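You operate a simulated robot arm through the tools that you are given. There is no shell and no other tool. Be economical: measure what you need, move in short steps, check, and stop when the job is done.

You are at the controls of a simulated two-armed robot. One attempt, no reset.

JOB
Thread the new reel and feed the strap till the strapper is ready.
Fine: brake arm down, slider in and door shut before you switch on; the feed switch ends on RUN.

Only the result counts: the job must be done as asked and must still hold three seconds after the hand-in. Knocking over, shifting, dropping, spilling or breaking anything else fails it.

ROBOT AND FRAMES
Two 7-joint arms with fingered hands on one trunk, on a carriage that runs on a rail from [243, 1] to [-1637, -6] (x, y) and turns from -189 to 143 degrees about z. Base frame: it is fixed where the carriage stands at the start and does not move with it; the origin is on the floor, on the carriage's upright axis, x ahead of it, y to its left, z up. Lengths are in mm, angles in degrees, forces in N, time in s.
The left shoulder is at the start at [70, 188, 1212], the right one opposite. With the tool pointing down near the work surface each hand reaches from about 100 to 360 mm from the robot's upright axis, wherever it stands, measured 20 degrees to its own side. Places, roughly: brake arm [600, -300, 500]; feed switch [200, -1000, 1300]; ready lamp [100, -1000, 1200]; red switch [600, -1000, 1300]; reel door [700, -300, 400]; tension knob [500, -1000, 1300]; yellow slider [600, -400, 500]. Payload 4 kg a hand.
The tool frame of a hand sits at the grasp point between the pads (the TCP): z along the fingers, y along the line on which they close. The tips reach 26 mm beyond it. The gripper opens to 132 mm. The gripper's body begins 73 mm behind the TCP. The gripper is a hand of 4 fingers: y runs from the thumb to the fingers, the wrist lies at [0, 0, -224] in the tool frame.
Orientation is told as [roll, pitch, yaw] about the base's x, y, z axes, in that order, counted from this pose: with the fingers straight down and closing along the base's y, the tool's x points along the base's -x, its y along +y and its z along -z.

CONTROLS
- The arms move only by the tool play_rows. It takes "left_moves", "right_moves" or both (then of equal length, played together; a hand with none holds still); each is a list of rows, each a list of 6 numbers: the shift along the tool's x, y, z in units of 20 mm (1.0 is 20 mm), then the turn, a rotation vector about the tool's x, y, z in units of 6 degrees (1.0 is 6 degrees). In form: [[dx, dy, dz, wx, wy, wz], ...]. A call has 1 to 20 rows; each row shifts and turns the commanded pose from where the row before left it, along the tool's axes as they then stand. A call with a number of a shift or a turn outside -1 to 1 is refused whole. A row lasts 0.2 s, in which the tool goes at most 50 mm and 8.6 degrees; a call with a longer step from one row to the next is refused whole. Where a pose cannot be reached the arm comes as near as it can. A force on the tool above 40 N (or 10 N above the force at the start of the call, whichever is more), or a blocked arm, ends the call early, and 0.2 s more pass. In this call time passes only in rows, and 0.2 s behind the last. The reply holds the time, the measured pose of the TCP, the force on the tool along the base axes, the opening and the grip force, in the units named above and with some noise, with the torque about the TCP (base axes, N m) and any sound that the robot's microphone picked up.
- Cameras (640 x 400 px; columns grow to the right, rows downward): "scene" is now at [131.3, -42.4, 1456.3]; the picture's right is [-0.47, -0.88, 0.00], its down [-0.39, 0.21, -0.90] and it looks along [0.79, -0.42, -0.44] (base axes); focal length 214 px, centre (320, 200). "left" rides on the left gripper at [-73, 6, -94] in its tool frame; the picture's right is [-0.08, -1.00, 0.00], its down [0.78, -0.06, -0.62] and it looks along [0.61, -0.05, 0.79] (tool axes); focal length 230 px, centre (320, 200). "right" rides on the right gripper at [73, 6, -94] in its tool frame; the picture's right is [-0.08, 1.00, 0.00], its down [-0.78, -0.06, -0.62] and it looks along [-0.61, -0.05, 0.79] (tool axes); focal length 230 px, centre (320, 200). There is no depth. A picture from a camera that has moved, and an enlarged one, comes with that camera's place and axes in the base frame and with its lens.
- grab_frame(camera): a new picture of that camera. No time passes.
- raise_lower(by): slides the trunk up (or, below 0, down) by that many mm; the arms and the scene camera ride with it, the base frame stays. It gives what a move gives, with no picture.
- roll_base(legs): drives the robot by 1 to 6 legs, each [ahead, left, turn to the left] in mm, mm and degrees, along the robot's own axes; the way and the turn of a leg run together, so that a leg with both is an arc; at most 1500 mm and 180 degrees a leg. The arms and the cameras ride along, it lands a little off, and it stops where it bumps. It keeps to its track: a leg is cut to what the track allows. It gives what a move gives.
- finger_targets(finger1, finger2, finger3, thumb_bend, hand): sets how far each is bent, from 0 (flat) to 1 (curled in); at 0.3 the hand is open as for a grip, at 0.7 the pads meet at the TCP. One left out holds its place. A second passes; each finger stops where it meets its share of the squeeze, and holds until it gets a number again. It is the only way to open and close the hand. It gives what a move gives, with no picture; readings hold the bend of each and the force on the fingers (four entries, about 0 where the hand has none), thumb and palm.
- head_to(pan, tilt): turns the head with the scene camera to pan (to the left, within 86 degrees either way) and tilt (down, from -29 to 69), counted from straight ahead of the robot. It gives what a move gives.
- zoom(camera, box): a new picture of the part [left, top, right, bottom] of that camera's present view, enlarged. No time passes.
- finish_job(): hands the job in; it is judged then, once.

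Go step by step. Nothing tells you exact positions but the pictures and the camera data: compare them with the known pose of the tool, close in by small moves and look again before you grip or let go. The budget is 120 turns and 108 pictures, counting those below and the enlarged ones. Unless the task says otherwise, let go and move clear before handing in, and close with one line.

The tools are called after ">>>" as name(argument=value, ...) on one line, values as JSON. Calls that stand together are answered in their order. play_rows: Moves the arms, as the interface text tells. Its arguments: {"type":"object","properties":{"left_moves":{"type":"array","items":{"type":"array","items":{"type":"number"}}},"right_moves":{"type":"array","items":{"type":"array","items":{"type":"number"}}}},"required":[]} The other tools are called the same way: raise_lower (by) slides the trunk up or down; finger_targets (finger1, finger2, finger3, thumb_bend, hand) moves the fingers one by one; roll_base (legs) drives the base; head_to (pan, tilt) turns the head that bears the scene camera; grab_frame (camera) takes a picture; zoom (camera, box) takes an enlarged picture of a part of a camera's view; finish_job () hands the job in.

At the start:

```text
t: 0.0
left_tool_pos: [407.1, -31.8, 1481.1]
left_orientation: [-0.1, 0.0, 0.1]
left_contact_force: [-0.1, -0.6, 0.1]
left_ft_torque: [-0.01, -0.04, -0.01]
left_opening: 132.0
left_grip_force: 0.1
left_shape: jaw
left_bend: [0.3, 0.3, 0.3, 0.3]
left_finger forces: [0.1, 0.0, 0.1, 0.1, 0.0, 0.0]
right_tool_pos: [230.6, -339.0, 1449.5]
right_orientation: [0.0, -0.1, 0.0]
right_contact_force: [-0.5, -0.1, 0.2]
right_ft_torque: [0.01, 0.0, 0.01]
right_opening: 132.0
right_grip_force: 0.2
right_shape: jaw
right_bend: [0.3, 0.3, 0.3, 0.3]
right_finger forces: [0.0, 0.1, 0.1, 0.0, 0.0, 0.0]
trunk travel left (down, up): [-690.0, 250.0]
robot x, y, heading: [0.7, 0.0, -0.1]
head pan, tilt: [-28.0, 26.2]
```

scene: 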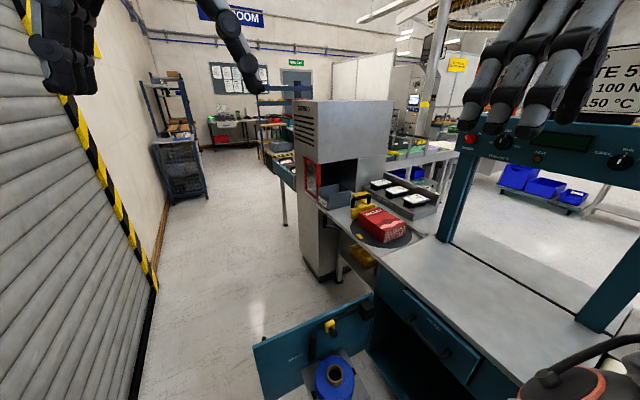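
right: 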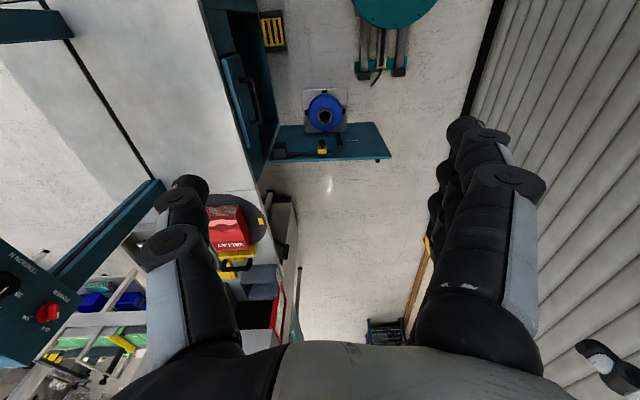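
left: 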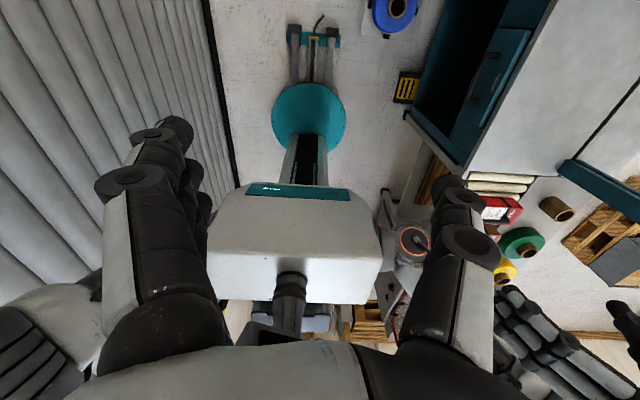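

I see the strapping machine to the right with its arch panel, and an open teal reel door with a blue reel below. I'll look closer at the door, the reel and the panel.

>>> zoom(camera="scene", box=[230, 270, 490, 400])

>>> zoom(camera="scene", box=[440, 80, 640, 205])

>>> head_to(pan=-35, tilt=60)

>>> grab_frame(camera="scene")

```text
2.46 times, centred on (360, 335) of scene
camera zoom: at [131.3, -42.4, 1456.3], right [-0.47, -0.88, 0.0], down [-0.39, 0.21, -0.9], along [0.79, -0.42, -0.44], focal length 528 px, centre (222, -132)
```

zoom: 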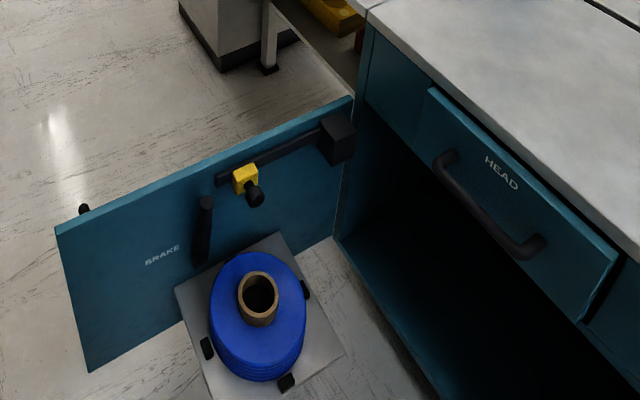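

```text
3.20 times, centred on (540, 142) of scene
camera zoom: at [131.3, -42.4, 1456.3], right [-0.47, -0.88, 0.0], down [-0.39, 0.21, -0.9], along [0.79, -0.42, -0.44], focal length 686 px, centre (-384, 384)
```

zoom: 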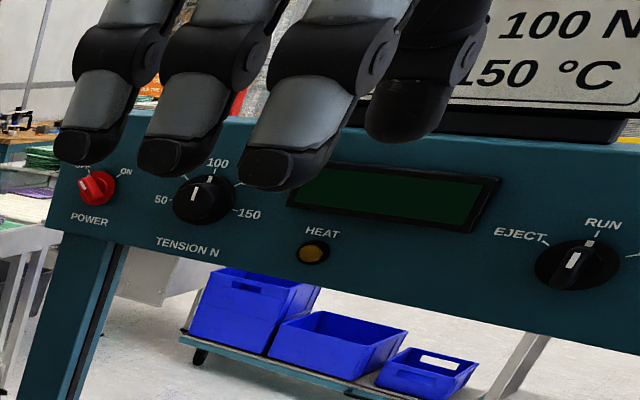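

```text
t: 1.0
left_tool_pos: [408.9, -31.5, 1480.3]
left_orientation: [-0.1, 0.0, 0.1]
left_contact_force: [0.0, 0.8, -0.3]
left_ft_torque: [0.0, -0.03, 0.0]
left_opening: 131.9
left_grip_force: 0.1
left_shape: jaw
left_bend: [0.3, 0.3, 0.3, 0.3]
left_finger forces: [0.0, 0.1, 0.1, 0.0, 0.0, 0.0]
right_tool_pos: [230.6, -338.6, 1448.9]
right_orientation: [0.0, 0.0, 0.1]
right_contact_force: [0.1, 0.1, 0.1]
right_ft_torque: [0.01, 0.0, 0.01]
right_opening: 131.7
right_grip_force: 0.0
right_shape: jaw
right_bend: [0.3, 0.3, 0.3, 0.3]
right_finger forces: [0.1, 0.1, 0.1, 0.0, 0.0, 0.0]
trunk travel left (down, up): [-690.0, 250.0]
robot x, y, heading: [2.8, 3.5, 0.0]
head pan, tilt: [-35.0, 60.0]
```

```text
102 pictures are left
camera scene: at [105.0, -37.6, 1408.3], right [-0.57, -0.82, 0.0], down [-0.71, 0.5, -0.5], along [0.41, -0.29, -0.87], focal length 214 px, centre (320, 200)
```

scene: 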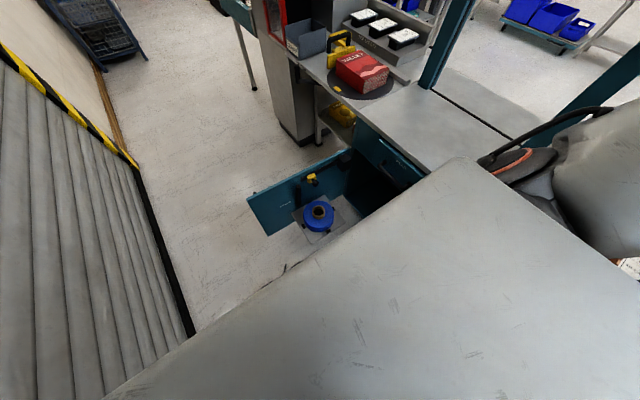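

The door stands open at about x=660 with the blue reel on its inside; the panel is at y≈-1000. I'll drive ahead and lower the trunk for a closer look.

>>> roll_base(legs=[[150, 0, 0]])

>>> raise_lower(by=-400)

>>> head_to(pan=-35, tilt=40)

>>> grab_frame(camera="scene")

>>> grab_frame(camera="right")

```text
t: 2.4
left_tool_pos: [551.8, -29.9, 1482.3]
left_orientation: [-0.1, -0.3, 0.1]
left_contact_force: [0.5, 1.1, 0.5]
left_ft_torque: [0.03, 0.0, -0.01]
left_opening: 131.9
left_grip_force: 0.1
left_shape: jaw
left_bend: [0.3, 0.3, 0.3, 0.3]
left_finger forces: [0.0, 0.0, 0.0, 0.1, 0.0, 0.0]
right_tool_pos: [374.4, -338.5, 1450.7]
right_orientation: [-0.1, -0.1, 0.1]
right_contact_force: [-0.6, 0.0, -1.0]
right_ft_torque: [0.0, -0.03, -0.05]
right_opening: 131.8
right_grip_force: 0.1
right_shape: jaw
right_bend: [0.3, 0.3, 0.3, 0.3]
right_finger forces: [0.0, 0.1, 0.0, 0.0, 0.0, 0.0]
trunk travel left (down, up): [-690.0, 250.0]
robot x, y, heading: [143.4, 1.4, 0.3]
head pan, tilt: [-35.0, 60.0]
```

```text
t: 6.2
left_tool_pos: [555.6, -29.8, 1081.1]
left_orientation: [-0.1, 0.1, 0.0]
left_contact_force: [0.9, 0.1, -0.4]
left_ft_torque: [0.0, 0.01, -0.03]
left_opening: 131.8
left_grip_force: 0.0
left_shape: jaw
left_bend: [0.3, 0.3, 0.3, 0.3]
left_finger forces: [0.0, 0.1, 0.1, 0.1, 0.1, 0.0]
right_tool_pos: [378.3, -339.5, 1050.3]
right_orientation: [0.1, 0.0, 0.1]
right_contact_force: [0.1, -0.1, -0.5]
right_ft_torque: [-0.02, 0.03, 0.04]
right_opening: 132.0
right_grip_force: 0.1
right_shape: jaw
right_bend: [0.3, 0.3, 0.3, 0.3]
right_finger forces: [0.0, 0.0, 0.0, 0.1, 0.1, 0.1]
trunk travel left (down, up): [-290.0, 650.0]
robot x, y, heading: [145.1, -0.9, -0.0]
head pan, tilt: [-35.0, 60.0]
```

```text
t: 7.0
left_tool_pos: [555.4, -30.3, 1080.1]
left_orientation: [0.0, 0.0, 0.2]
left_contact_force: [-0.3, -0.2, -0.6]
left_ft_torque: [-0.01, -0.02, 0.04]
left_opening: 131.8
left_grip_force: 0.1
left_shape: jaw
left_bend: [0.3, 0.3, 0.3, 0.3]
left_finger forces: [0.1, 0.0, 0.0, 0.0, 0.1, 0.1]
right_tool_pos: [377.1, -337.0, 1050.2]
right_orientation: [0.0, 0.0, 0.0]
right_contact_force: [0.1, 0.2, 0.3]
right_ft_torque: [0.01, 0.0, -0.01]
right_opening: 131.6
right_grip_force: 0.0
right_shape: jaw
right_bend: [0.3, 0.3, 0.3, 0.3]
right_finger forces: [0.1, 0.0, 0.1, 0.1, 0.1, 0.0]
trunk travel left (down, up): [-290.0, 650.0]
robot x, y, heading: [153.5, 1.4, 0.1]
head pan, tilt: [-35.0, 40.0]
```

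```text
101 pictures are left
camera scene: at [267.4, -47.4, 1034.9], right [-0.57, -0.82, 0.0], down [-0.53, 0.37, -0.77], along [0.63, -0.44, -0.64], focal length 214 px, centre (320, 200)
```

scene: 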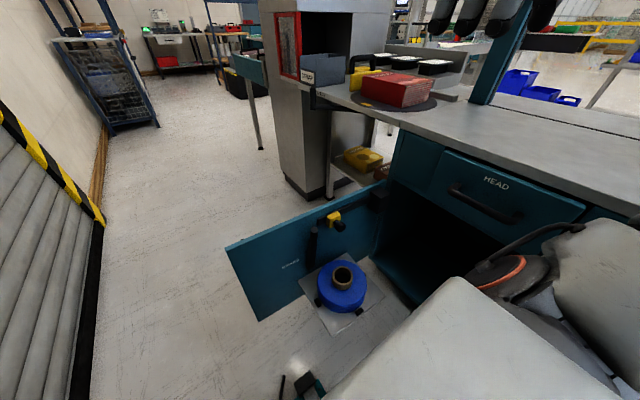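

```text
100 pictures are left
camera right: at [306.6, -332.0, 1143.3], right [0.08, 1.0, 0.0], down [0.78, -0.06, 0.62], along [0.62, -0.05, -0.79], focal length 230 px, centre (320, 200)
```

right: 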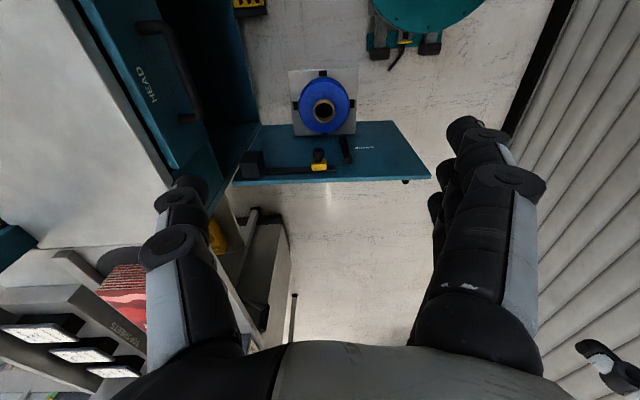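

Now the door's inside face is visible. I'll zoom on it with both cameras.

>>> zoom(camera="scene", box=[220, 180, 420, 350])

>>> zoom(camera="right", box=[220, 60, 440, 200])

```text
2.35 times, centred on (320, 265) of scene
camera zoom: at [267.4, -47.4, 1034.9], right [-0.57, -0.82, 0.0], down [-0.53, 0.37, -0.77], along [0.63, -0.44, -0.64], focal length 505 px, centre (320, 47)
```

zoom: 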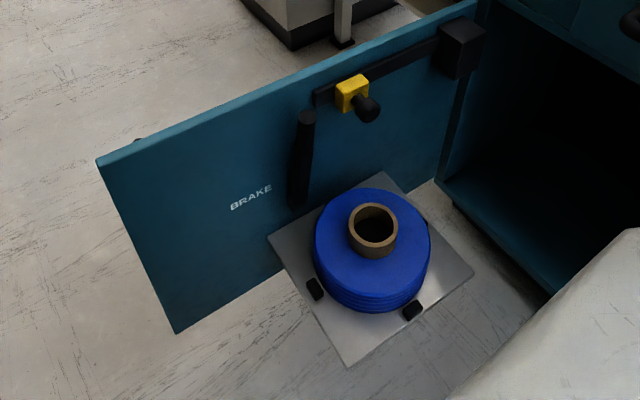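

```text
2.86 times, centred on (330, 130) of right
camera zoom: at [306.6, -332.0, 1143.3], right [0.08, 1.0, 0.0], down [0.78, -0.06, 0.62], along [0.62, -0.05, -0.79], focal length 657 px, centre (291, 400)
```

zoom: 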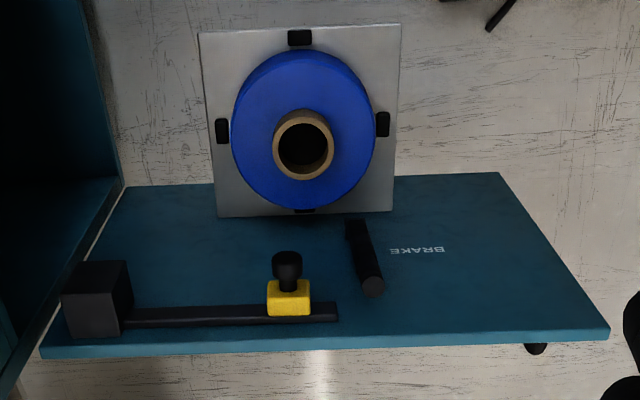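

Slider ≈[638,-359,550], block near y≈-550, brake lever from ≈[650,-278,350] up to [628,-278,560]. I'll lower the trunk fully for a level view of the door.

>>> raise_lower(by=-250)

>>> head_to(pan=-38, tilt=32)

>>> zoom(camera="scene", box=[160, 80, 480, 280])

>>> zoom(camera="right", box=[200, 100, 460, 262])

```text
t: 9.6
left_tool_pos: [556.8, -30.0, 832.5]
left_orientation: [0.0, 0.0, 0.1]
left_contact_force: [0.3, 0.7, -0.4]
left_ft_torque: [0.01, 0.03, 0.03]
left_opening: 131.8
left_grip_force: 0.1
left_shape: jaw
left_bend: [0.3, 0.3, 0.3, 0.3]
left_finger forces: [0.0, 0.1, 0.0, 0.0, 0.0, 0.0]
right_tool_pos: [378.0, -337.4, 800.7]
right_orientation: [0.0, 0.0, 0.0]
right_contact_force: [0.1, -0.2, -0.4]
right_ft_torque: [0.01, -0.01, -0.02]
right_opening: 131.8
right_grip_force: 0.2
right_shape: jaw
right_bend: [0.3, 0.3, 0.3, 0.3]
right_finger forces: [0.1, 0.0, 0.0, 0.1, 0.0, 0.1]
trunk travel left (down, up): [-40.0, 900.0]
robot x, y, heading: [149.5, 2.9, 0.1]
head pan, tilt: [-35.0, 40.0]
```

```text
t: 10.3
left_tool_pos: [555.4, -31.3, 830.6]
left_orientation: [-0.1, 0.0, 0.3]
left_contact_force: [0.0, -0.4, -0.3]
left_ft_torque: [-0.01, -0.05, 0.02]
left_opening: 131.9
left_grip_force: 0.1
left_shape: jaw
left_bend: [0.3, 0.3, 0.3, 0.3]
left_finger forces: [0.0, 0.0, 0.0, 0.1, 0.1, 0.0]
right_tool_pos: [378.9, -337.9, 800.3]
right_orientation: [0.1, 0.0, 0.1]
right_contact_force: [0.2, -0.4, 0.2]
right_ft_torque: [0.0, 0.01, -0.02]
right_opening: 131.9
right_grip_force: 0.1
right_shape: jaw
right_bend: [0.3, 0.3, 0.3, 0.3]
right_finger forces: [0.1, 0.0, 0.0, 0.1, 0.1, 0.0]
trunk travel left (down, up): [-40.0, 900.0]
robot x, y, heading: [147.5, -0.1, 0.0]
head pan, tilt: [-38.0, 32.0]
```

```text
2.00 times, centred on (320, 180) of scene
camera zoom: at [268.4, -53.8, 797.1], right [-0.61, -0.79, 0.0], down [-0.42, 0.33, -0.85], along [0.67, -0.52, -0.53], focal length 429 px, centre (320, 240)
```

zoom: 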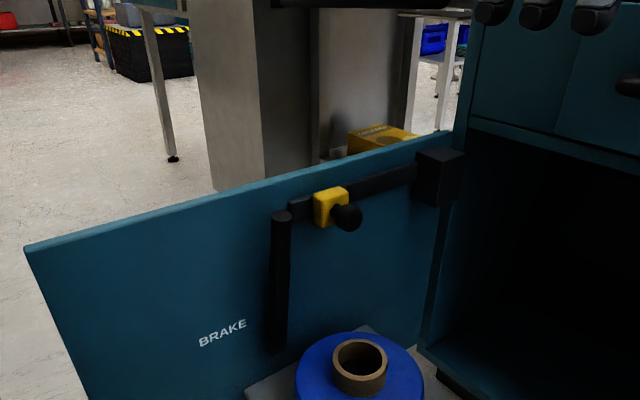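

```text
2.46 times, centred on (330, 181) of right
camera zoom: at [306.6, -332.0, 893.3], right [0.08, 1.0, 0.0], down [0.78, -0.06, 0.62], along [0.62, -0.05, -0.79], focal length 566 px, centre (295, 247)
```

zoom: 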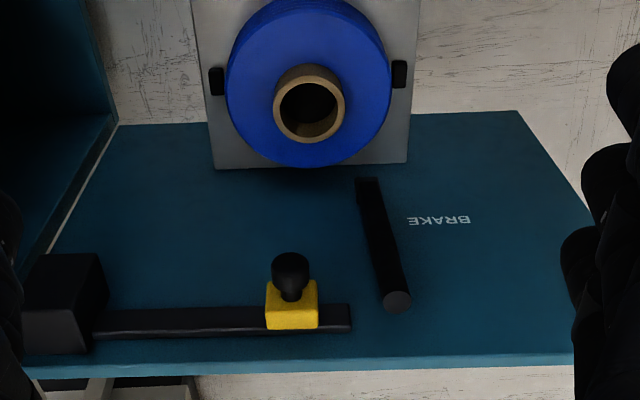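

The brake arm is an upright black bar; I expect it to fold out over the reel. I'll back up so the arm has room and turn the right hand to point forward.

>>> roll_base(legs=[[-300, 0, 0]])

>>> play_rows(right_moves=[[-1, 0, 0, 0, 0, 0], [-1, 0, 0, 0, 0, 0], [-1, 0, 0, 0, 0, 0], [-1, 0, 0, 0, 0, 0], [-1, 0, 0, 0, 0, 0], [-0.7, 0.2, 0.7, 0, -1, 0], [-0.623, 0.2, 0.77, 0, -1, 0], [-0.539, 0.2, 0.83, 0, -1, 0], [-0.449, 0.2, 0.882, 0, -1, 0], [-0.355, 0.2, 0.925, 0, -1, 0], [-0.256, 0.2, 0.956, 0, -1, 0], [-0.155, 0.2, 0.978, 0, -1, 0], [-0.052, 0.2, 0.988, 0, -1, 0], [0.052, 0.2, 0.988, 0, -1, 0], [0.155, 0.2, 0.978, 0, -1, 0], [0.256, 0.2, 0.956, 0, -1, 0], [0.355, 0.2, 0.925, 0, -1, 0], [0.449, 0.2, 0.882, 0, -1, 0], [0.539, 0.2, 0.83, 0, -1, 0], [0.623, 0.2, 0.77, 0, -1, 0]])

>>> grab_frame(camera="scene")

>>> grab_frame(camera="right")

```text
t: 12.4
left_tool_pos: [247.6, -37.3, 831.4]
left_orientation: [-0.1, 0.0, -0.7]
left_contact_force: [-0.2, 0.1, -0.6]
left_ft_torque: [0.01, -0.04, 0.02]
left_opening: 131.8
left_grip_force: 0.1
left_shape: jaw
left_bend: [0.3, 0.3, 0.3, 0.3]
left_finger forces: [0.0, 0.0, 0.0, 0.0, 0.0, 0.0]
right_tool_pos: [66.1, -342.2, 800.0]
right_orientation: [0.0, 0.0, -0.7]
right_contact_force: [-0.3, -0.3, -0.3]
right_ft_torque: [0.0, 0.02, -0.04]
right_opening: 132.0
right_grip_force: 0.1
right_shape: jaw
right_bend: [0.3, 0.3, 0.3, 0.3]
right_finger forces: [0.1, 0.0, 0.0, 0.0, 0.0, 0.0]
trunk travel left (down, up): [-40.0, 900.0]
robot x, y, heading: [-158.7, -3.9, -0.8]
head pan, tilt: [-38.0, 32.0]
```

```text
t: 16.8
left_tool_pos: [231.9, -4.4, 840.6]
left_orientation: [-2.7, -1.1, -0.7]
left_contact_force: [0.0, 0.1, -0.2]
left_ft_torque: [-0.01, -0.03, 0.01]
left_opening: 131.9
left_grip_force: 0.2
left_shape: jaw
left_bend: [0.3, 0.3, 0.3, 0.3]
left_finger forces: [0.0, 0.0, 0.1, 0.0, 0.0, 0.0]
right_tool_pos: [371.6, -266.0, 642.4]
right_orientation: [-126.4, -86.1, 126.6]
right_contact_force: [0.2, 0.3, 0.2]
right_ft_torque: [0.02, 0.0, 0.0]
right_opening: 131.8
right_grip_force: 0.1
right_shape: jaw
right_bend: [0.3, 0.3, 0.3, 0.3]
right_finger forces: [0.1, 0.0, 0.0, 0.1, 0.1, 0.0]
right hand out of reach, approached as far as the arm can: row 19, 20
trunk travel left (down, up): [-40.0, 900.0]
robot x, y, heading: [-162.0, -4.5, -0.7]
head pan, tilt: [-38.0, 32.0]
stopped in row 20 (right hand): the arm was blocked; the commanded pose is now the measured one
```

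```text
95 pictures are left
camera scene: at [-55.2, -25.8, 802.3], right [-0.63, -0.78, 0.02], down [-0.4, 0.29, -0.87], along [0.67, -0.55, -0.49], focal length 214 px, centre (320, 200)
```

scene: 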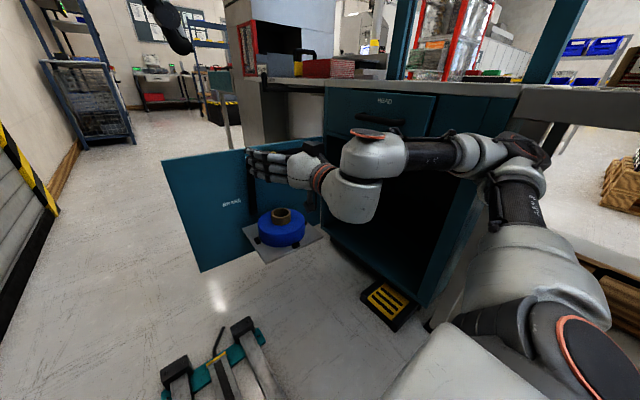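

```text
94 pictures are left
camera right: at [281.9, -264.1, 567.4], right [-0.01, 1.0, 0.02], down [-0.65, -0.02, 0.76], along [0.76, -0.01, 0.65], focal length 230 px, centre (320, 200)
```

right: 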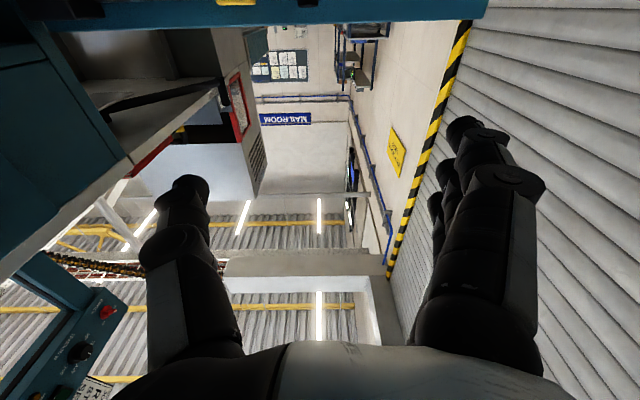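

The right elbow swings out toward the cabinet; the left arm would have free elbow room and its camera on top. I'll fold the right arm back along the same path.

>>> play_rows(right_moves=[[-0.539, -0.2, -0.83, 0, 1, 0], [-0.449, -0.2, -0.882, 0, 1, 0], [-0.355, -0.2, -0.925, 0, 1, 0], [-0.256, -0.2, -0.956, 0, 1, 0], [-0.155, -0.2, -0.978, 0, 1, 0], [-0.052, -0.2, -0.988, 0, 1, 0], [0.052, -0.2, -0.988, 0, 1, 0], [0.155, -0.2, -0.978, 0, 1, 0], [0.256, -0.2, -0.956, 0, 1, 0], [0.355, -0.2, -0.925, 0, 1, 0], [0.449, -0.2, -0.882, 0, 1, 0], [0.539, -0.2, -0.83, 0, 1, 0], [0.623, -0.2, -0.77, 0, 1, 0], [0.7, -0.2, -0.7, 0, 1, 0], [1, 0, -0.3, 0, 0, 0], [1, 0, -0.3, 0, 0, 0], [1, 0, -0.3, 0, 0, 0]])

>>> grab_frame(camera="scene")

```text
t: 20.4
left_tool_pos: [248.0, -35.9, 831.6]
left_orientation: [-0.1, 0.1, -0.5]
left_contact_force: [0.1, -0.5, 0.2]
left_ft_torque: [0.02, 0.06, 0.02]
left_opening: 131.9
left_grip_force: 0.0
left_shape: jaw
left_bend: [0.3, 0.3, 0.3, 0.3]
left_finger forces: [0.1, 0.1, 0.0, 0.1, 0.1, 0.0]
right_tool_pos: [90.2, -349.0, 775.7]
right_orientation: [-0.3, -6.6, -0.2]
right_contact_force: [-0.8, -0.3, -0.8]
right_ft_torque: [0.02, 0.02, -0.02]
right_opening: 132.1
right_grip_force: 0.2
right_shape: jaw
right_bend: [0.3, 0.3, 0.3, 0.3]
right_finger forces: [0.0, 0.1, 0.1, 0.1, 0.0, 0.0]
trunk travel left (down, up): [-40.0, 900.0]
robot x, y, heading: [-157.8, -1.8, -0.6]
head pan, tilt: [-38.0, 32.0]
```

```text
93 pictures are left
camera scene: at [-40.3, -56.4, 797.2], right [-0.62, -0.78, 0.0], down [-0.41, 0.33, -0.85], along [0.66, -0.53, -0.53], focal length 214 px, centre (320, 200)
```

scene: 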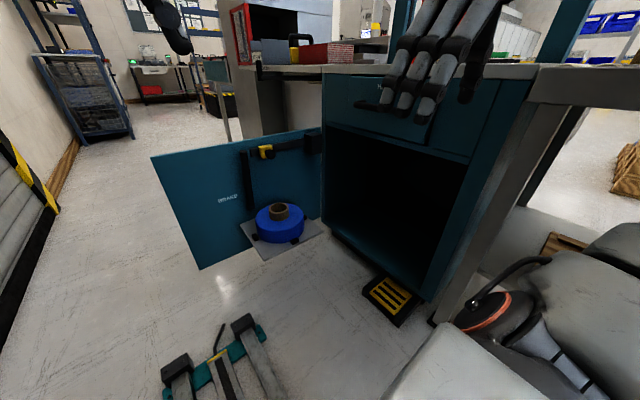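

The right arm is folded. Now I'll drive to about x=0, turn 20° right, and point the left hand forward toward the brake arm.

>>> roll_base(legs=[[155, 0, 0], [0, 0, -19.5]])

>>> play_rows(left_moves=[[-0.3, 0, 0.7, 0, -1, 0], [-0.225, 0, 0.728, 0, -1, 0], [-0.148, 0, 0.747, 0, -1, 0], [-0.069, 0, 0.758, 0, -1, 0], [0.011, 0, 0.761, 0, -1, 0], [0.09, 0, 0.756, 0, -1, 0], [0.169, 0, 0.743, 0, -1, 0], [0.245, 0, 0.721, 0, -1, 0], [0.319, 0, 0.691, 0, -1, 0], [0.39, 0, 0.654, 0, -1, 0], [0.456, 0, 0.61, 0, -1, 0], [0.517, 0, 0.561, 0, -1, 0], [0.573, 0, 0.502, 0, -1, 0], [0.622, 0, 0.439, 0, -1, 0], [0.665, 0, 0.372, 0, -1, 0]])

>>> grab_frame(camera="left")

>>> grab_frame(camera="scene")

```text
t: 22.9
left_tool_pos: [363.4, -173.1, 830.9]
left_orientation: [0.0, -0.1, -20.6]
left_contact_force: [-0.8, -0.5, 0.3]
left_ft_torque: [-0.01, -0.03, 0.01]
left_opening: 132.0
left_grip_force: 0.1
left_shape: jaw
left_bend: [0.3, 0.3, 0.3, 0.3]
left_finger forces: [0.1, 0.1, 0.0, 0.0, 0.0, 0.1]
right_tool_pos: [108.3, -411.9, 776.4]
right_orientation: [-0.4, -6.6, -20.2]
right_contact_force: [-1.0, 0.1, 0.2]
right_ft_torque: [0.01, 0.01, 0.01]
right_opening: 132.2
right_grip_force: 0.1
right_shape: jaw
right_bend: [0.3, 0.3, 0.3, 0.3]
right_finger forces: [0.0, 0.2, 0.0, 0.1, 0.1, 0.0]
trunk travel left (down, up): [-40.0, 900.0]
robot x, y, heading: [-10.9, 1.9, -20.5]
head pan, tilt: [-38.0, 32.0]
```

```text
t: 26.1
left_tool_pos: [446.7, -206.4, 621.3]
left_orientation: [-126.5, -89.8, 105.9]
left_contact_force: [0.1, 0.0, 0.1]
left_ft_torque: [0.01, -0.01, 0.01]
left_opening: 131.9
left_grip_force: 0.0
left_shape: jaw
left_bend: [0.3, 0.3, 0.3, 0.3]
left_finger forces: [0.1, 0.1, 0.0, 0.0, 0.1, 0.1]
right_tool_pos: [109.0, -411.7, 775.0]
right_orientation: [-0.4, -6.6, -20.2]
right_contact_force: [0.3, 0.2, 0.7]
right_ft_torque: [0.0, 0.02, 0.02]
right_opening: 132.0
right_grip_force: 0.0
right_shape: jaw
right_bend: [0.3, 0.3, 0.3, 0.3]
right_finger forces: [0.0, 0.0, 0.1, 0.0, 0.0, 0.1]
trunk travel left (down, up): [-40.0, 900.0]
robot x, y, heading: [-5.6, 1.0, -20.4]
head pan, tilt: [-38.0, 32.0]
```

```text
92 pictures are left
camera left: at [361.3, -168.3, 691.6], right [-0.35, -0.93, 0.08], down [-0.6, 0.16, -0.79], along [0.72, -0.32, -0.61], focal length 230 px, centre (320, 200)
```

left: 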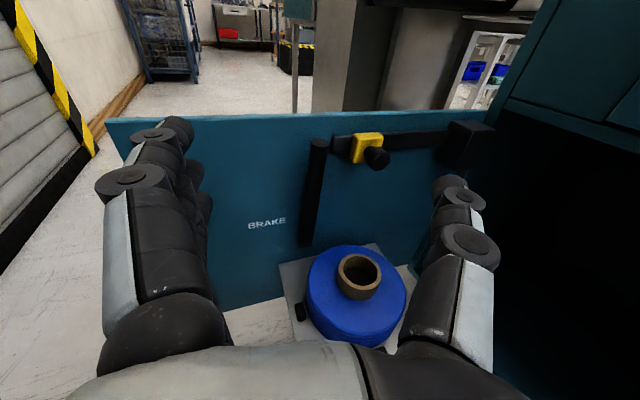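

```text
91 pictures are left
camera scene: at [86.0, -93.4, 797.2], right [-0.85, -0.52, 0.0], down [-0.28, 0.45, -0.85], along [0.44, -0.72, -0.53], focal length 214 px, centre (320, 200)
```

scene: 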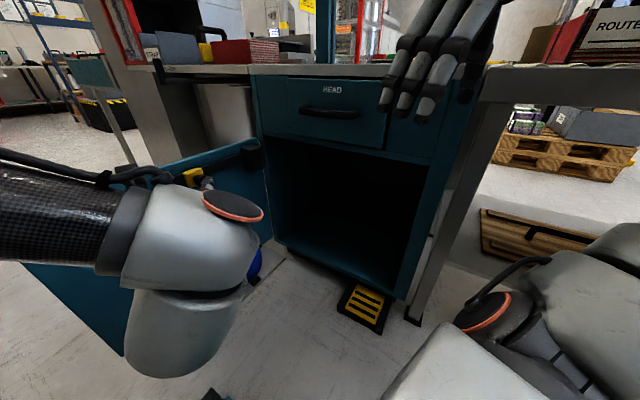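

A good view from the left camera. Zooming on the bar and slider.

>>> zoom(camera="left", box=[230, 100, 510, 275])

```text
2.29 times, centred on (370, 188) of left
camera zoom: at [361.3, -168.3, 691.6], right [-0.35, -0.93, 0.08], down [-0.6, 0.16, -0.79], along [0.72, -0.32, -0.61], focal length 526 px, centre (206, 229)
```

zoom: 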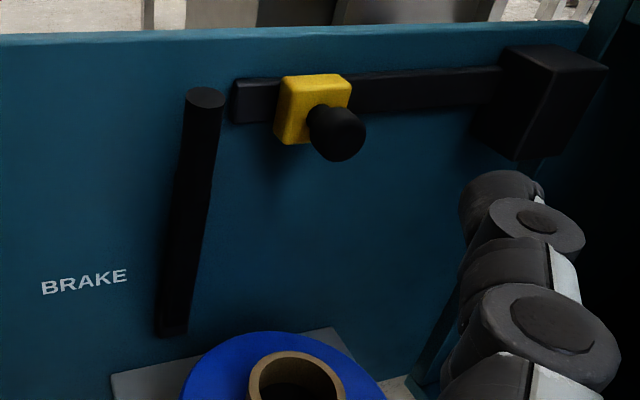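

Bar centre is about [638,-276], z 345–560, door face x≈670. Approaching to just short of it at z≈500.

>>> play_rows(left_moves=[[1, 0, 0, 0, 0, 0], [1, 0, 0, 0, 0, 0], [1, 0, 0, 0, 0, 0], [0.6, -0.07, 1, 0, 0, 0], [0.5, -0.07, 1, 0, 0, 0], [0.5, -0.07, 1, 0, 0, 0], [0.5, -0.07, 1, 0, 0, 0], [0.4, -0.07, 1, 0, 0, 0], [0.5, -0.07, 1, 0, 0, 0], [0, -0.1, 1, 0, 0, 0]])

>>> grab_frame(camera="left")

```text
t: 28.2
left_tool_pos: [575.1, -264.1, 498.7]
left_orientation: [-107.4, -89.8, 86.8]
left_contact_force: [-0.1, 0.5, -0.4]
left_ft_torque: [0.01, 0.0, 0.0]
left_opening: 132.1
left_grip_force: 0.1
left_shape: jaw
left_bend: [0.3, 0.3, 0.3, 0.3]
left_finger forces: [0.0, 0.0, 0.0, 0.0, 0.0, 0.0]
right_tool_pos: [107.8, -411.4, 775.6]
right_orientation: [-0.4, -6.6, -20.3]
right_contact_force: [-0.4, -0.5, -1.0]
right_ft_torque: [-0.01, 0.02, 0.0]
right_opening: 132.0
right_grip_force: 0.1
right_shape: jaw
right_bend: [0.3, 0.3, 0.3, 0.3]
right_finger forces: [0.0, 0.0, 0.0, 0.1, 0.1, 0.0]
trunk travel left (down, up): [-40.0, 900.0]
robot x, y, heading: [-5.7, 1.6, -20.3]
head pan, tilt: [-38.0, 32.0]
```

```text
89 pictures are left
camera left: at [488.6, -226.2, 570.1], right [-0.35, -0.93, 0.08], down [-0.6, 0.16, -0.79], along [0.72, -0.32, -0.61], focal length 230 px, centre (320, 200)
```

left: 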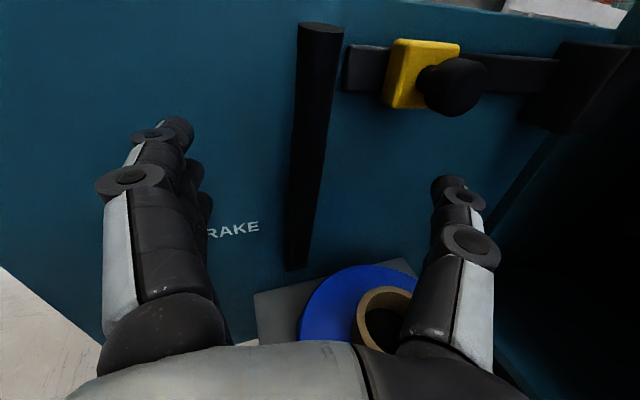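

Aligned; advancing 50 mm and closing gently on the bar.

>>> play_rows(left_moves=[[0, 0.1, 0.9, 0, 0, 0], [0, 0, 0.9, 0, 0, 0], [0, 0, 0.8, 0, 0, 0]])

>>> finger_targets(hand="left", finger1=0.62, finger2=0.62, finger3=0.62, thumb_bend=0.62)

>>> grab_frame(camera="left")

```text
t: 29.1
left_tool_pos: [625.1, -280.2, 500.4]
left_orientation: [-91.9, -89.8, 71.3]
left_contact_force: [0.2, 0.2, -0.1]
left_ft_torque: [0.04, -0.01, 0.04]
left_opening: 131.9
left_grip_force: 0.1
left_shape: jaw
left_bend: [0.3, 0.3, 0.3, 0.3]
left_finger forces: [0.1, 0.0, 0.1, 0.1, 0.0, 0.0]
right_tool_pos: [109.5, -412.0, 775.1]
right_orientation: [-0.4, -6.6, -20.2]
right_contact_force: [0.7, 0.4, 0.1]
right_ft_torque: [0.0, 0.01, 0.03]
right_opening: 132.1
right_grip_force: 0.1
right_shape: jaw
right_bend: [0.3, 0.3, 0.3, 0.3]
right_finger forces: [0.0, 0.1, 0.0, 0.0, 0.0, 0.0]
trunk travel left (down, up): [-40.0, 900.0]
robot x, y, heading: [-5.9, -1.1, -20.6]
head pan, tilt: [-38.0, 32.0]
```

```text
t: 30.1
left_tool_pos: [625.8, -280.6, 500.9]
left_orientation: [-99.4, -89.8, 78.7]
left_contact_force: [1.2, 3.0, 0.1]
left_ft_torque: [0.04, -0.04, 0.01]
left_opening: 33.9
left_grip_force: 1.2
left_shape: fingers
left_bend: [0.62, 0.61, 0.6, 0.62]
left_finger forces: [0.0, 0.7, 1.2, 0.1, 0.1, 0.0]
right_tool_pos: [108.6, -411.8, 775.2]
right_orientation: [-0.4, -6.6, -20.2]
right_contact_force: [0.8, 0.2, 0.0]
right_ft_torque: [0.03, 0.01, -0.01]
right_opening: 132.0
right_grip_force: 0.0
right_shape: jaw
right_bend: [0.3, 0.3, 0.3, 0.3]
right_finger forces: [0.0, 0.0, 0.1, 0.1, 0.0, 0.0]
trunk travel left (down, up): [-40.0, 900.0]
robot x, y, heading: [-6.1, -0.3, -20.9]
head pan, tilt: [-38.0, 32.0]
```

```text
88 pictures are left
camera left: at [539.6, -242.5, 572.5], right [-0.35, -0.93, 0.08], down [-0.6, 0.16, -0.79], along [0.72, -0.32, -0.61], focal length 230 px, centre (320, 200)
```

left: 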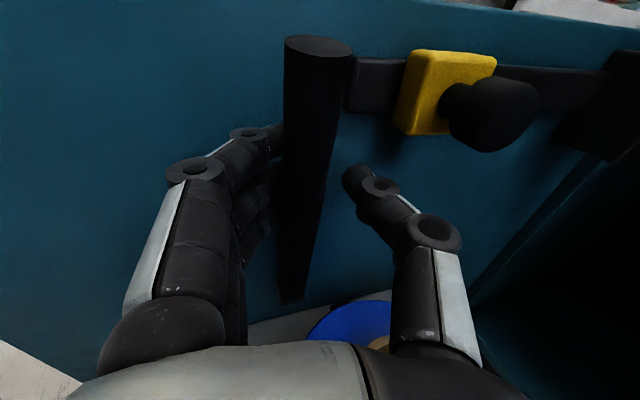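

The fingers surround the bar. Closing the thumb on it, then a cautious pull outward.

>>> finger_targets(hand="left", finger1=0.68, finger2=0.68, finger3=0.68, thumb_bend=0.72)

>>> play_rows(left_moves=[[0, 0, -0.4, 0, 0, 0], [0, 0, -0.4, 0, 0, 0]])

>>> grab_frame(camera="left")

```text
t: 31.1
left_tool_pos: [625.6, -281.0, 501.6]
left_orientation: [-100.3, -89.9, 79.7]
left_contact_force: [0.6, -0.5, 1.0]
left_ft_torque: [0.02, -0.01, 0.02]
left_opening: 15.1
left_grip_force: 1.1
left_shape: fingers
left_bend: [0.68, 0.67, 0.67, 0.72]
left_finger forces: [0.1, 0.3, 0.9, 0.0, 0.9, 0.1]
right_tool_pos: [108.5, -412.5, 775.8]
right_orientation: [-0.3, -6.6, -20.2]
right_contact_force: [-0.3, 0.5, 0.2]
right_ft_torque: [-0.01, -0.02, 0.04]
right_opening: 131.8
right_grip_force: 0.0
right_shape: jaw
right_bend: [0.3, 0.3, 0.3, 0.3]
right_finger forces: [0.0, 0.1, 0.1, 0.1, 0.1, 0.0]
trunk travel left (down, up): [-40.0, 900.0]
robot x, y, heading: [-7.2, 1.5, -20.4]
head pan, tilt: [-38.0, 32.0]
```

```text
t: 31.6
left_tool_pos: [609.6, -276.1, 500.0]
left_orientation: [-89.1, -89.9, 68.5]
left_contact_force: [0.9, -4.4, -2.4]
left_ft_torque: [0.0, -0.03, -0.03]
left_opening: 16.3
left_grip_force: 2.7
left_shape: fingers
left_bend: [0.68, 0.68, 0.67, 0.7]
left_finger forces: [0.1, 0.0, 0.8, 0.1, 4.1, 0.0]
right_tool_pos: [108.9, -412.4, 775.7]
right_orientation: [-0.3, -6.6, -20.2]
right_contact_force: [-0.1, -0.5, 0.1]
right_ft_torque: [0.03, 0.02, -0.01]
right_opening: 132.0
right_grip_force: 0.0
right_shape: jaw
right_bend: [0.3, 0.3, 0.3, 0.3]
right_finger forces: [0.1, 0.0, 0.0, 0.0, 0.0, 0.1]
trunk travel left (down, up): [-40.0, 900.0]
robot x, y, heading: [-8.0, 2.2, -20.7]
head pan, tilt: [-38.0, 32.0]
```

```text
87 pictures are left
camera left: at [523.6, -238.4, 572.0], right [-0.35, -0.93, 0.08], down [-0.6, 0.16, -0.78], along [0.72, -0.32, -0.61], focal length 230 px, centre (320, 200)
```

left: 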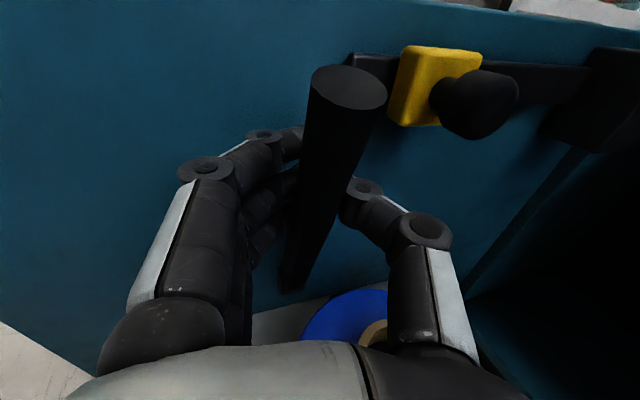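

The bar folds outward over the reel, as expected. Pulling along its arc to about 60°.

>>> play_rows(left_moves=[[0.12, -0.27, -0.73, 0, 0, 0], [0.2, -0.27, -0.71, 0, 0, 0], [0.28, -0.26, -0.69, 0, 0, 0], [0.35, -0.25, -0.66, 0, 0, 0], [0.42, -0.23, -0.62, 0, 0, 0], [0.5, -0.21, -0.57, 0, 0, 0], [0.55, -0.19, -0.52, 0, 0, 0], [0.61, -0.17, -0.46, 0, 0, 0]])

>>> grab_frame(camera="left")

```text
t: 33.5
left_tool_pos: [503.5, -273.5, 439.8]
left_orientation: [-105.0, -89.8, 84.3]
left_contact_force: [0.1, -0.6, 1.0]
left_ft_torque: [-0.01, 0.01, 0.02]
left_opening: 14.3
left_grip_force: 0.0
left_shape: fingers
left_bend: [0.68, 0.68, 0.68, 0.72]
left_finger forces: [0.0, 0.0, 0.1, 0.0, 0.0, 0.0]
right_tool_pos: [108.6, -411.9, 775.8]
right_orientation: [-0.4, -6.6, -20.2]
right_contact_force: [-0.2, 0.5, 0.1]
right_ft_torque: [0.03, 0.01, 0.01]
right_opening: 132.0
right_grip_force: 0.1
right_shape: jaw
right_bend: [0.3, 0.3, 0.3, 0.3]
right_finger forces: [0.0, 0.0, 0.1, 0.0, 0.0, 0.0]
trunk travel left (down, up): [-40.0, 900.0]
robot x, y, heading: [-7.3, 3.4, -20.9]
head pan, tilt: [-38.0, 32.0]
```

```text
86 pictures are left
camera left: at [417.7, -236.7, 512.1], right [-0.35, -0.93, 0.08], down [-0.6, 0.16, -0.79], along [0.72, -0.32, -0.61], focal length 230 px, centre (320, 200)
```

left: 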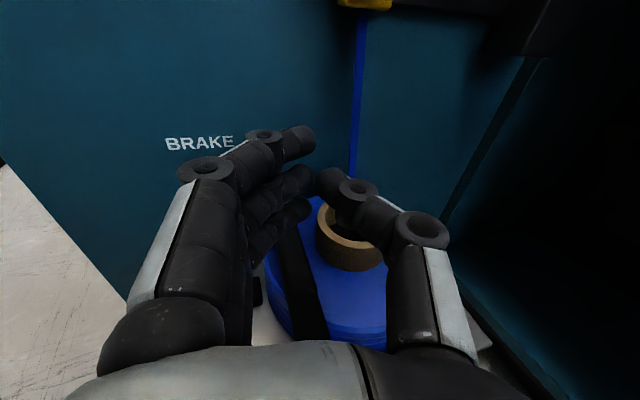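

The arm has dropped onto the reel, and a blue strap now runs up to the slider. I'll raise the hand and check.

>>> play_rows(left_moves=[[-1, 0, -0.5, 0, 0, 0], [-1, 0, -0.5, 0, 0, 0], [-1, 0, -0.5, 0, 0, 0], [-1, 0, -0.5, 0, 0, 0], [-1, 0, -0.5, 0, 0, 0], [-1, 0, -0.5, 0, 0, 0]])

>>> grab_frame(camera="left")

```text
t: 34.9
left_tool_pos: [447.2, -254.7, 558.4]
left_orientation: [-100.8, -90.0, 80.2]
left_contact_force: [0.3, -0.6, -0.3]
left_ft_torque: [0.01, -0.05, 0.01]
left_opening: 14.5
left_grip_force: 0.1
left_shape: fingers
left_bend: [0.68, 0.68, 0.68, 0.72]
left_finger forces: [0.0, 0.0, 0.1, 0.1, 0.1, 0.0]
right_tool_pos: [109.6, -411.5, 775.1]
right_orientation: [-0.3, -6.5, -20.1]
right_contact_force: [0.2, -0.8, -0.6]
right_ft_torque: [0.01, 0.0, 0.02]
right_opening: 132.1
right_grip_force: 0.0
right_shape: jaw
right_bend: [0.3, 0.3, 0.3, 0.3]
right_finger forces: [0.1, 0.0, 0.0, 0.1, 0.0, 0.0]
trunk travel left (down, up): [-40.0, 900.0]
robot x, y, heading: [-6.8, 0.7, -20.7]
head pan, tilt: [-38.0, 32.0]
```

```text
85 pictures are left
camera left: at [361.9, -216.2, 630.1], right [-0.35, -0.93, 0.08], down [-0.6, 0.16, -0.79], along [0.72, -0.32, -0.61], focal length 230 px, centre (320, 200)
```

left: 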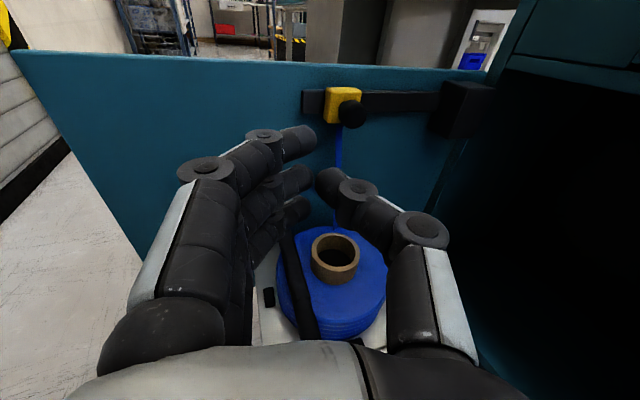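

The brake arm lies across the reel. Next I approach the +y side of the slider knob with the closed hand.

>>> play_rows(left_moves=[[0, 0.1, 1, 0, 0, 0], [0, 0.1, 1, 0, 0, 0], [0, 0.1, 1, 0, 0, 0], [0, 0.1, 1, 0, 0, 0], [0, 0.1, 1, 0, 0, 0], [0, 0, 1, 0, 0, 0], [0, 0, 1, 0, 0, 0]])

>>> grab_frame(camera="left")

```text
t: 36.5
left_tool_pos: [583.1, -293.6, 561.0]
left_orientation: [-96.7, -90.0, 76.0]
left_contact_force: [1.0, 0.2, -0.9]
left_ft_torque: [-0.02, 0.03, -0.01]
left_opening: 14.4
left_grip_force: 0.0
left_shape: fingers
left_bend: [0.68, 0.68, 0.68, 0.72]
left_finger forces: [0.0, 0.1, 0.1, 0.0, 0.1, 0.0]
right_tool_pos: [108.4, -412.3, 775.4]
right_orientation: [-0.4, -6.6, -20.3]
right_contact_force: [-0.3, -0.1, -0.2]
right_ft_torque: [0.01, -0.02, -0.03]
right_opening: 131.9
right_grip_force: 0.0
right_shape: jaw
right_bend: [0.3, 0.3, 0.3, 0.3]
right_finger forces: [0.0, 0.0, 0.1, 0.0, 0.0, 0.1]
trunk travel left (down, up): [-40.0, 900.0]
robot x, y, heading: [-2.1, 0.7, -20.6]
head pan, tilt: [-38.0, 32.0]
```

```text
84 pictures are left
camera left: at [497.1, -254.5, 633.1], right [-0.35, -0.93, 0.08], down [-0.6, 0.16, -0.78], along [0.72, -0.32, -0.61], focal length 230 px, centre (320, 200)
```

left: 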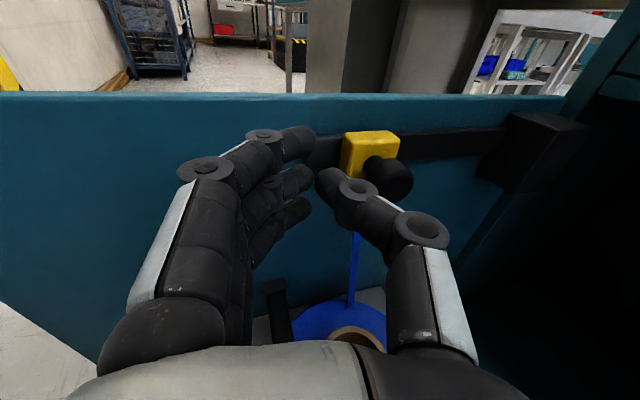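

Thumb is just short of the knob. Advance a little, drop slightly and begin pushing toward the hinge (-y).

>>> play_rows(left_moves=[[0.35, 0.2, 0.6, 0, 0, 0], [0.35, 0.2, 0.5, 0, 0, 0], [0, -0.465, 0.175, 0, 0, 0], [0, -0.465, 0.175, 0, 0, 0], [0, -0.465, 0.175, 0, 0, 0], [0, -0.465, 0.175, 0, 0, 0], [0, -0.465, 0.175, 0, 0, 0]])

>>> grab_frame(camera="left")

```text
t: 38.0
left_tool_pos: [605.7, -340.6, 548.5]
left_orientation: [-100.5, -89.9, 80.1]
left_contact_force: [-1.1, 3.0, -0.1]
left_ft_torque: [0.01, -0.01, -0.04]
left_opening: 13.6
left_grip_force: 1.1
left_shape: fingers
left_bend: [0.68, 0.68, 0.68, 0.72]
left_finger forces: [0.0, 0.0, 0.0, 0.0, 1.9, 0.0]
right_tool_pos: [109.5, -411.8, 775.3]
right_orientation: [-0.5, -6.6, -20.2]
right_contact_force: [0.9, -0.5, 0.7]
right_ft_torque: [-0.01, -0.01, 0.0]
right_opening: 132.0
right_grip_force: 0.1
right_shape: jaw
right_bend: [0.3, 0.3, 0.3, 0.3]
right_finger forces: [0.0, 0.0, 0.1, 0.0, 0.0, 0.1]
trunk travel left (down, up): [-40.0, 900.0]
robot x, y, heading: [-4.9, -2.3, -20.9]
head pan, tilt: [-38.0, 32.0]
```

```text
83 pictures are left
camera left: at [520.0, -303.9, 620.1], right [-0.35, -0.93, 0.08], down [-0.6, 0.16, -0.79], along [0.72, -0.32, -0.61], focal length 230 px, centre (320, 200)
```

left: 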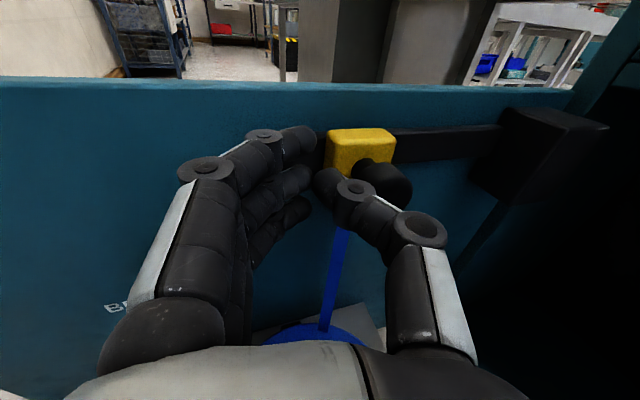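

The thumb pushes the slider and it moves with little force. Continuing along -y.

>>> play_rows(left_moves=[[0, -0.465, 0.175, 0, 0, 0], [0, -0.465, 0.175, 0, 0, 0], [0, -0.465, 0.175, 0, 0, 0], [0, -0.465, 0.175, 0, 0, 0], [0, -0.465, 0.175, 0, 0, 0], [0, -0.465, 0.175, 0, 0, 0], [0, -0.465, 0.175, 0, 0, 0], [0, -0.465, 0.175, 0, 0, 0], [0, -0.465, 0.175, 0, 0, 0]])

>>> grab_frame(camera="left")

```text
t: 40.0
left_tool_pos: [606.5, -432.7, 547.0]
left_orientation: [-105.5, -89.9, 84.8]
left_contact_force: [-0.8, 2.4, -0.3]
left_ft_torque: [0.0, 0.02, -0.03]
left_opening: 13.7
left_grip_force: 0.8
left_shape: fingers
left_bend: [0.68, 0.68, 0.68, 0.72]
left_finger forces: [0.0, 0.0, 0.0, 0.1, 1.8, 0.1]
right_tool_pos: [109.4, -412.4, 774.8]
right_orientation: [-0.4, -6.6, -20.3]
right_contact_force: [-0.2, 0.3, 0.0]
right_ft_torque: [0.02, 0.02, -0.02]
right_opening: 131.9
right_grip_force: 0.0
right_shape: jaw
right_bend: [0.3, 0.3, 0.3, 0.3]
right_finger forces: [0.0, 0.1, 0.0, 0.1, 0.0, 0.0]
trunk travel left (down, up): [-40.0, 900.0]
robot x, y, heading: [-8.7, 1.0, -20.9]
head pan, tilt: [-38.0, 32.0]
```

```text
82 pictures are left
camera left: at [520.0, -395.7, 618.3], right [-0.35, -0.93, 0.08], down [-0.6, 0.16, -0.79], along [0.72, -0.32, -0.61], focal length 230 px, centre (320, 200)
```

left: 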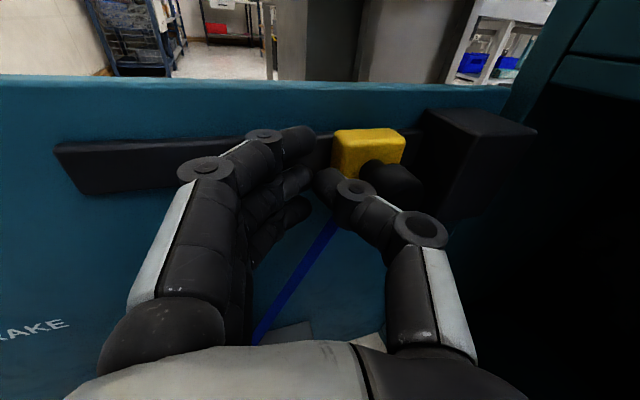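

>>> play_rows(left_moves=[[0, -0.465, 0.175, 0, 0, 0], [0, -0.465, 0.175, 0, 0, 0], [0, -0.465, 0.175, 0, 0, 0], [0, -0.465, 0.175, 0, 0, 0], [0, -0.465, 0.175, 0, 0, 0]])

>>> grab_frame(camera="left")

```text
t: 41.2
left_tool_pos: [606.5, -464.6, 549.1]
left_orientation: [-81.1, -89.8, 60.5]
left_contact_force: [-10.6, 20.6, -4.1]
left_ft_torque: [0.13, -0.05, -0.43]
left_opening: 10.9
left_grip_force: 11.4
left_shape: fingers
left_bend: [0.68, 0.66, 0.68, 0.76]
left_finger forces: [0.2, 0.0, 0.0, 0.0, 22.2, 0.0]
left hand out of reach, approached as far as the arm can: row 4, 5
right_tool_pos: [108.5, -412.0, 776.2]
right_orientation: [-0.5, -6.7, -20.2]
right_contact_force: [0.0, -0.4, 0.1]
right_ft_torque: [0.02, -0.01, 0.0]
right_opening: 131.8
right_grip_force: 0.0
right_shape: jaw
right_bend: [0.3, 0.3, 0.3, 0.3]
right_finger forces: [0.0, 0.0, 0.1, 0.1, 0.1, 0.0]
trunk travel left (down, up): [-40.0, 900.0]
robot x, y, heading: [-7.2, 1.2, -20.5]
head pan, tilt: [-38.0, 32.0]
```

```text
81 pictures are left
camera left: at [521.0, -427.4, 621.0], right [-0.35, -0.93, 0.08], down [-0.6, 0.16, -0.78], along [0.72, -0.32, -0.61], focal length 230 px, centre (320, 200)
```

left: 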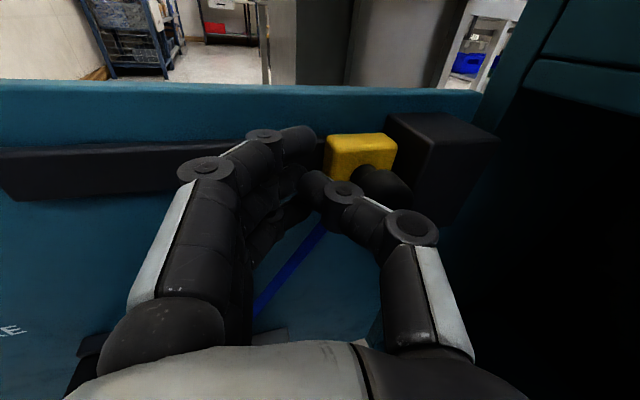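

The force rose to ~20 N, so the slider seems at its stop. Checking the contact.

>>> zoom(camera="left", box=[290, 90, 510, 230])

```text
2.86 times, centred on (400, 160) of left
camera zoom: at [521.0, -427.4, 621.0], right [-0.35, -0.93, 0.08], down [-0.6, 0.16, -0.78], along [0.72, -0.32, -0.61], focal length 657 px, centre (91, 314)
```

zoom: 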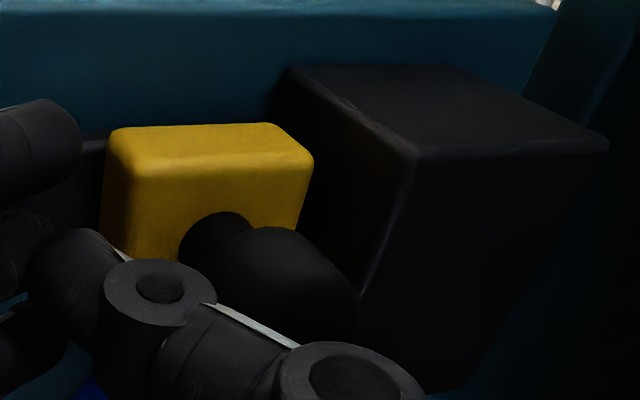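

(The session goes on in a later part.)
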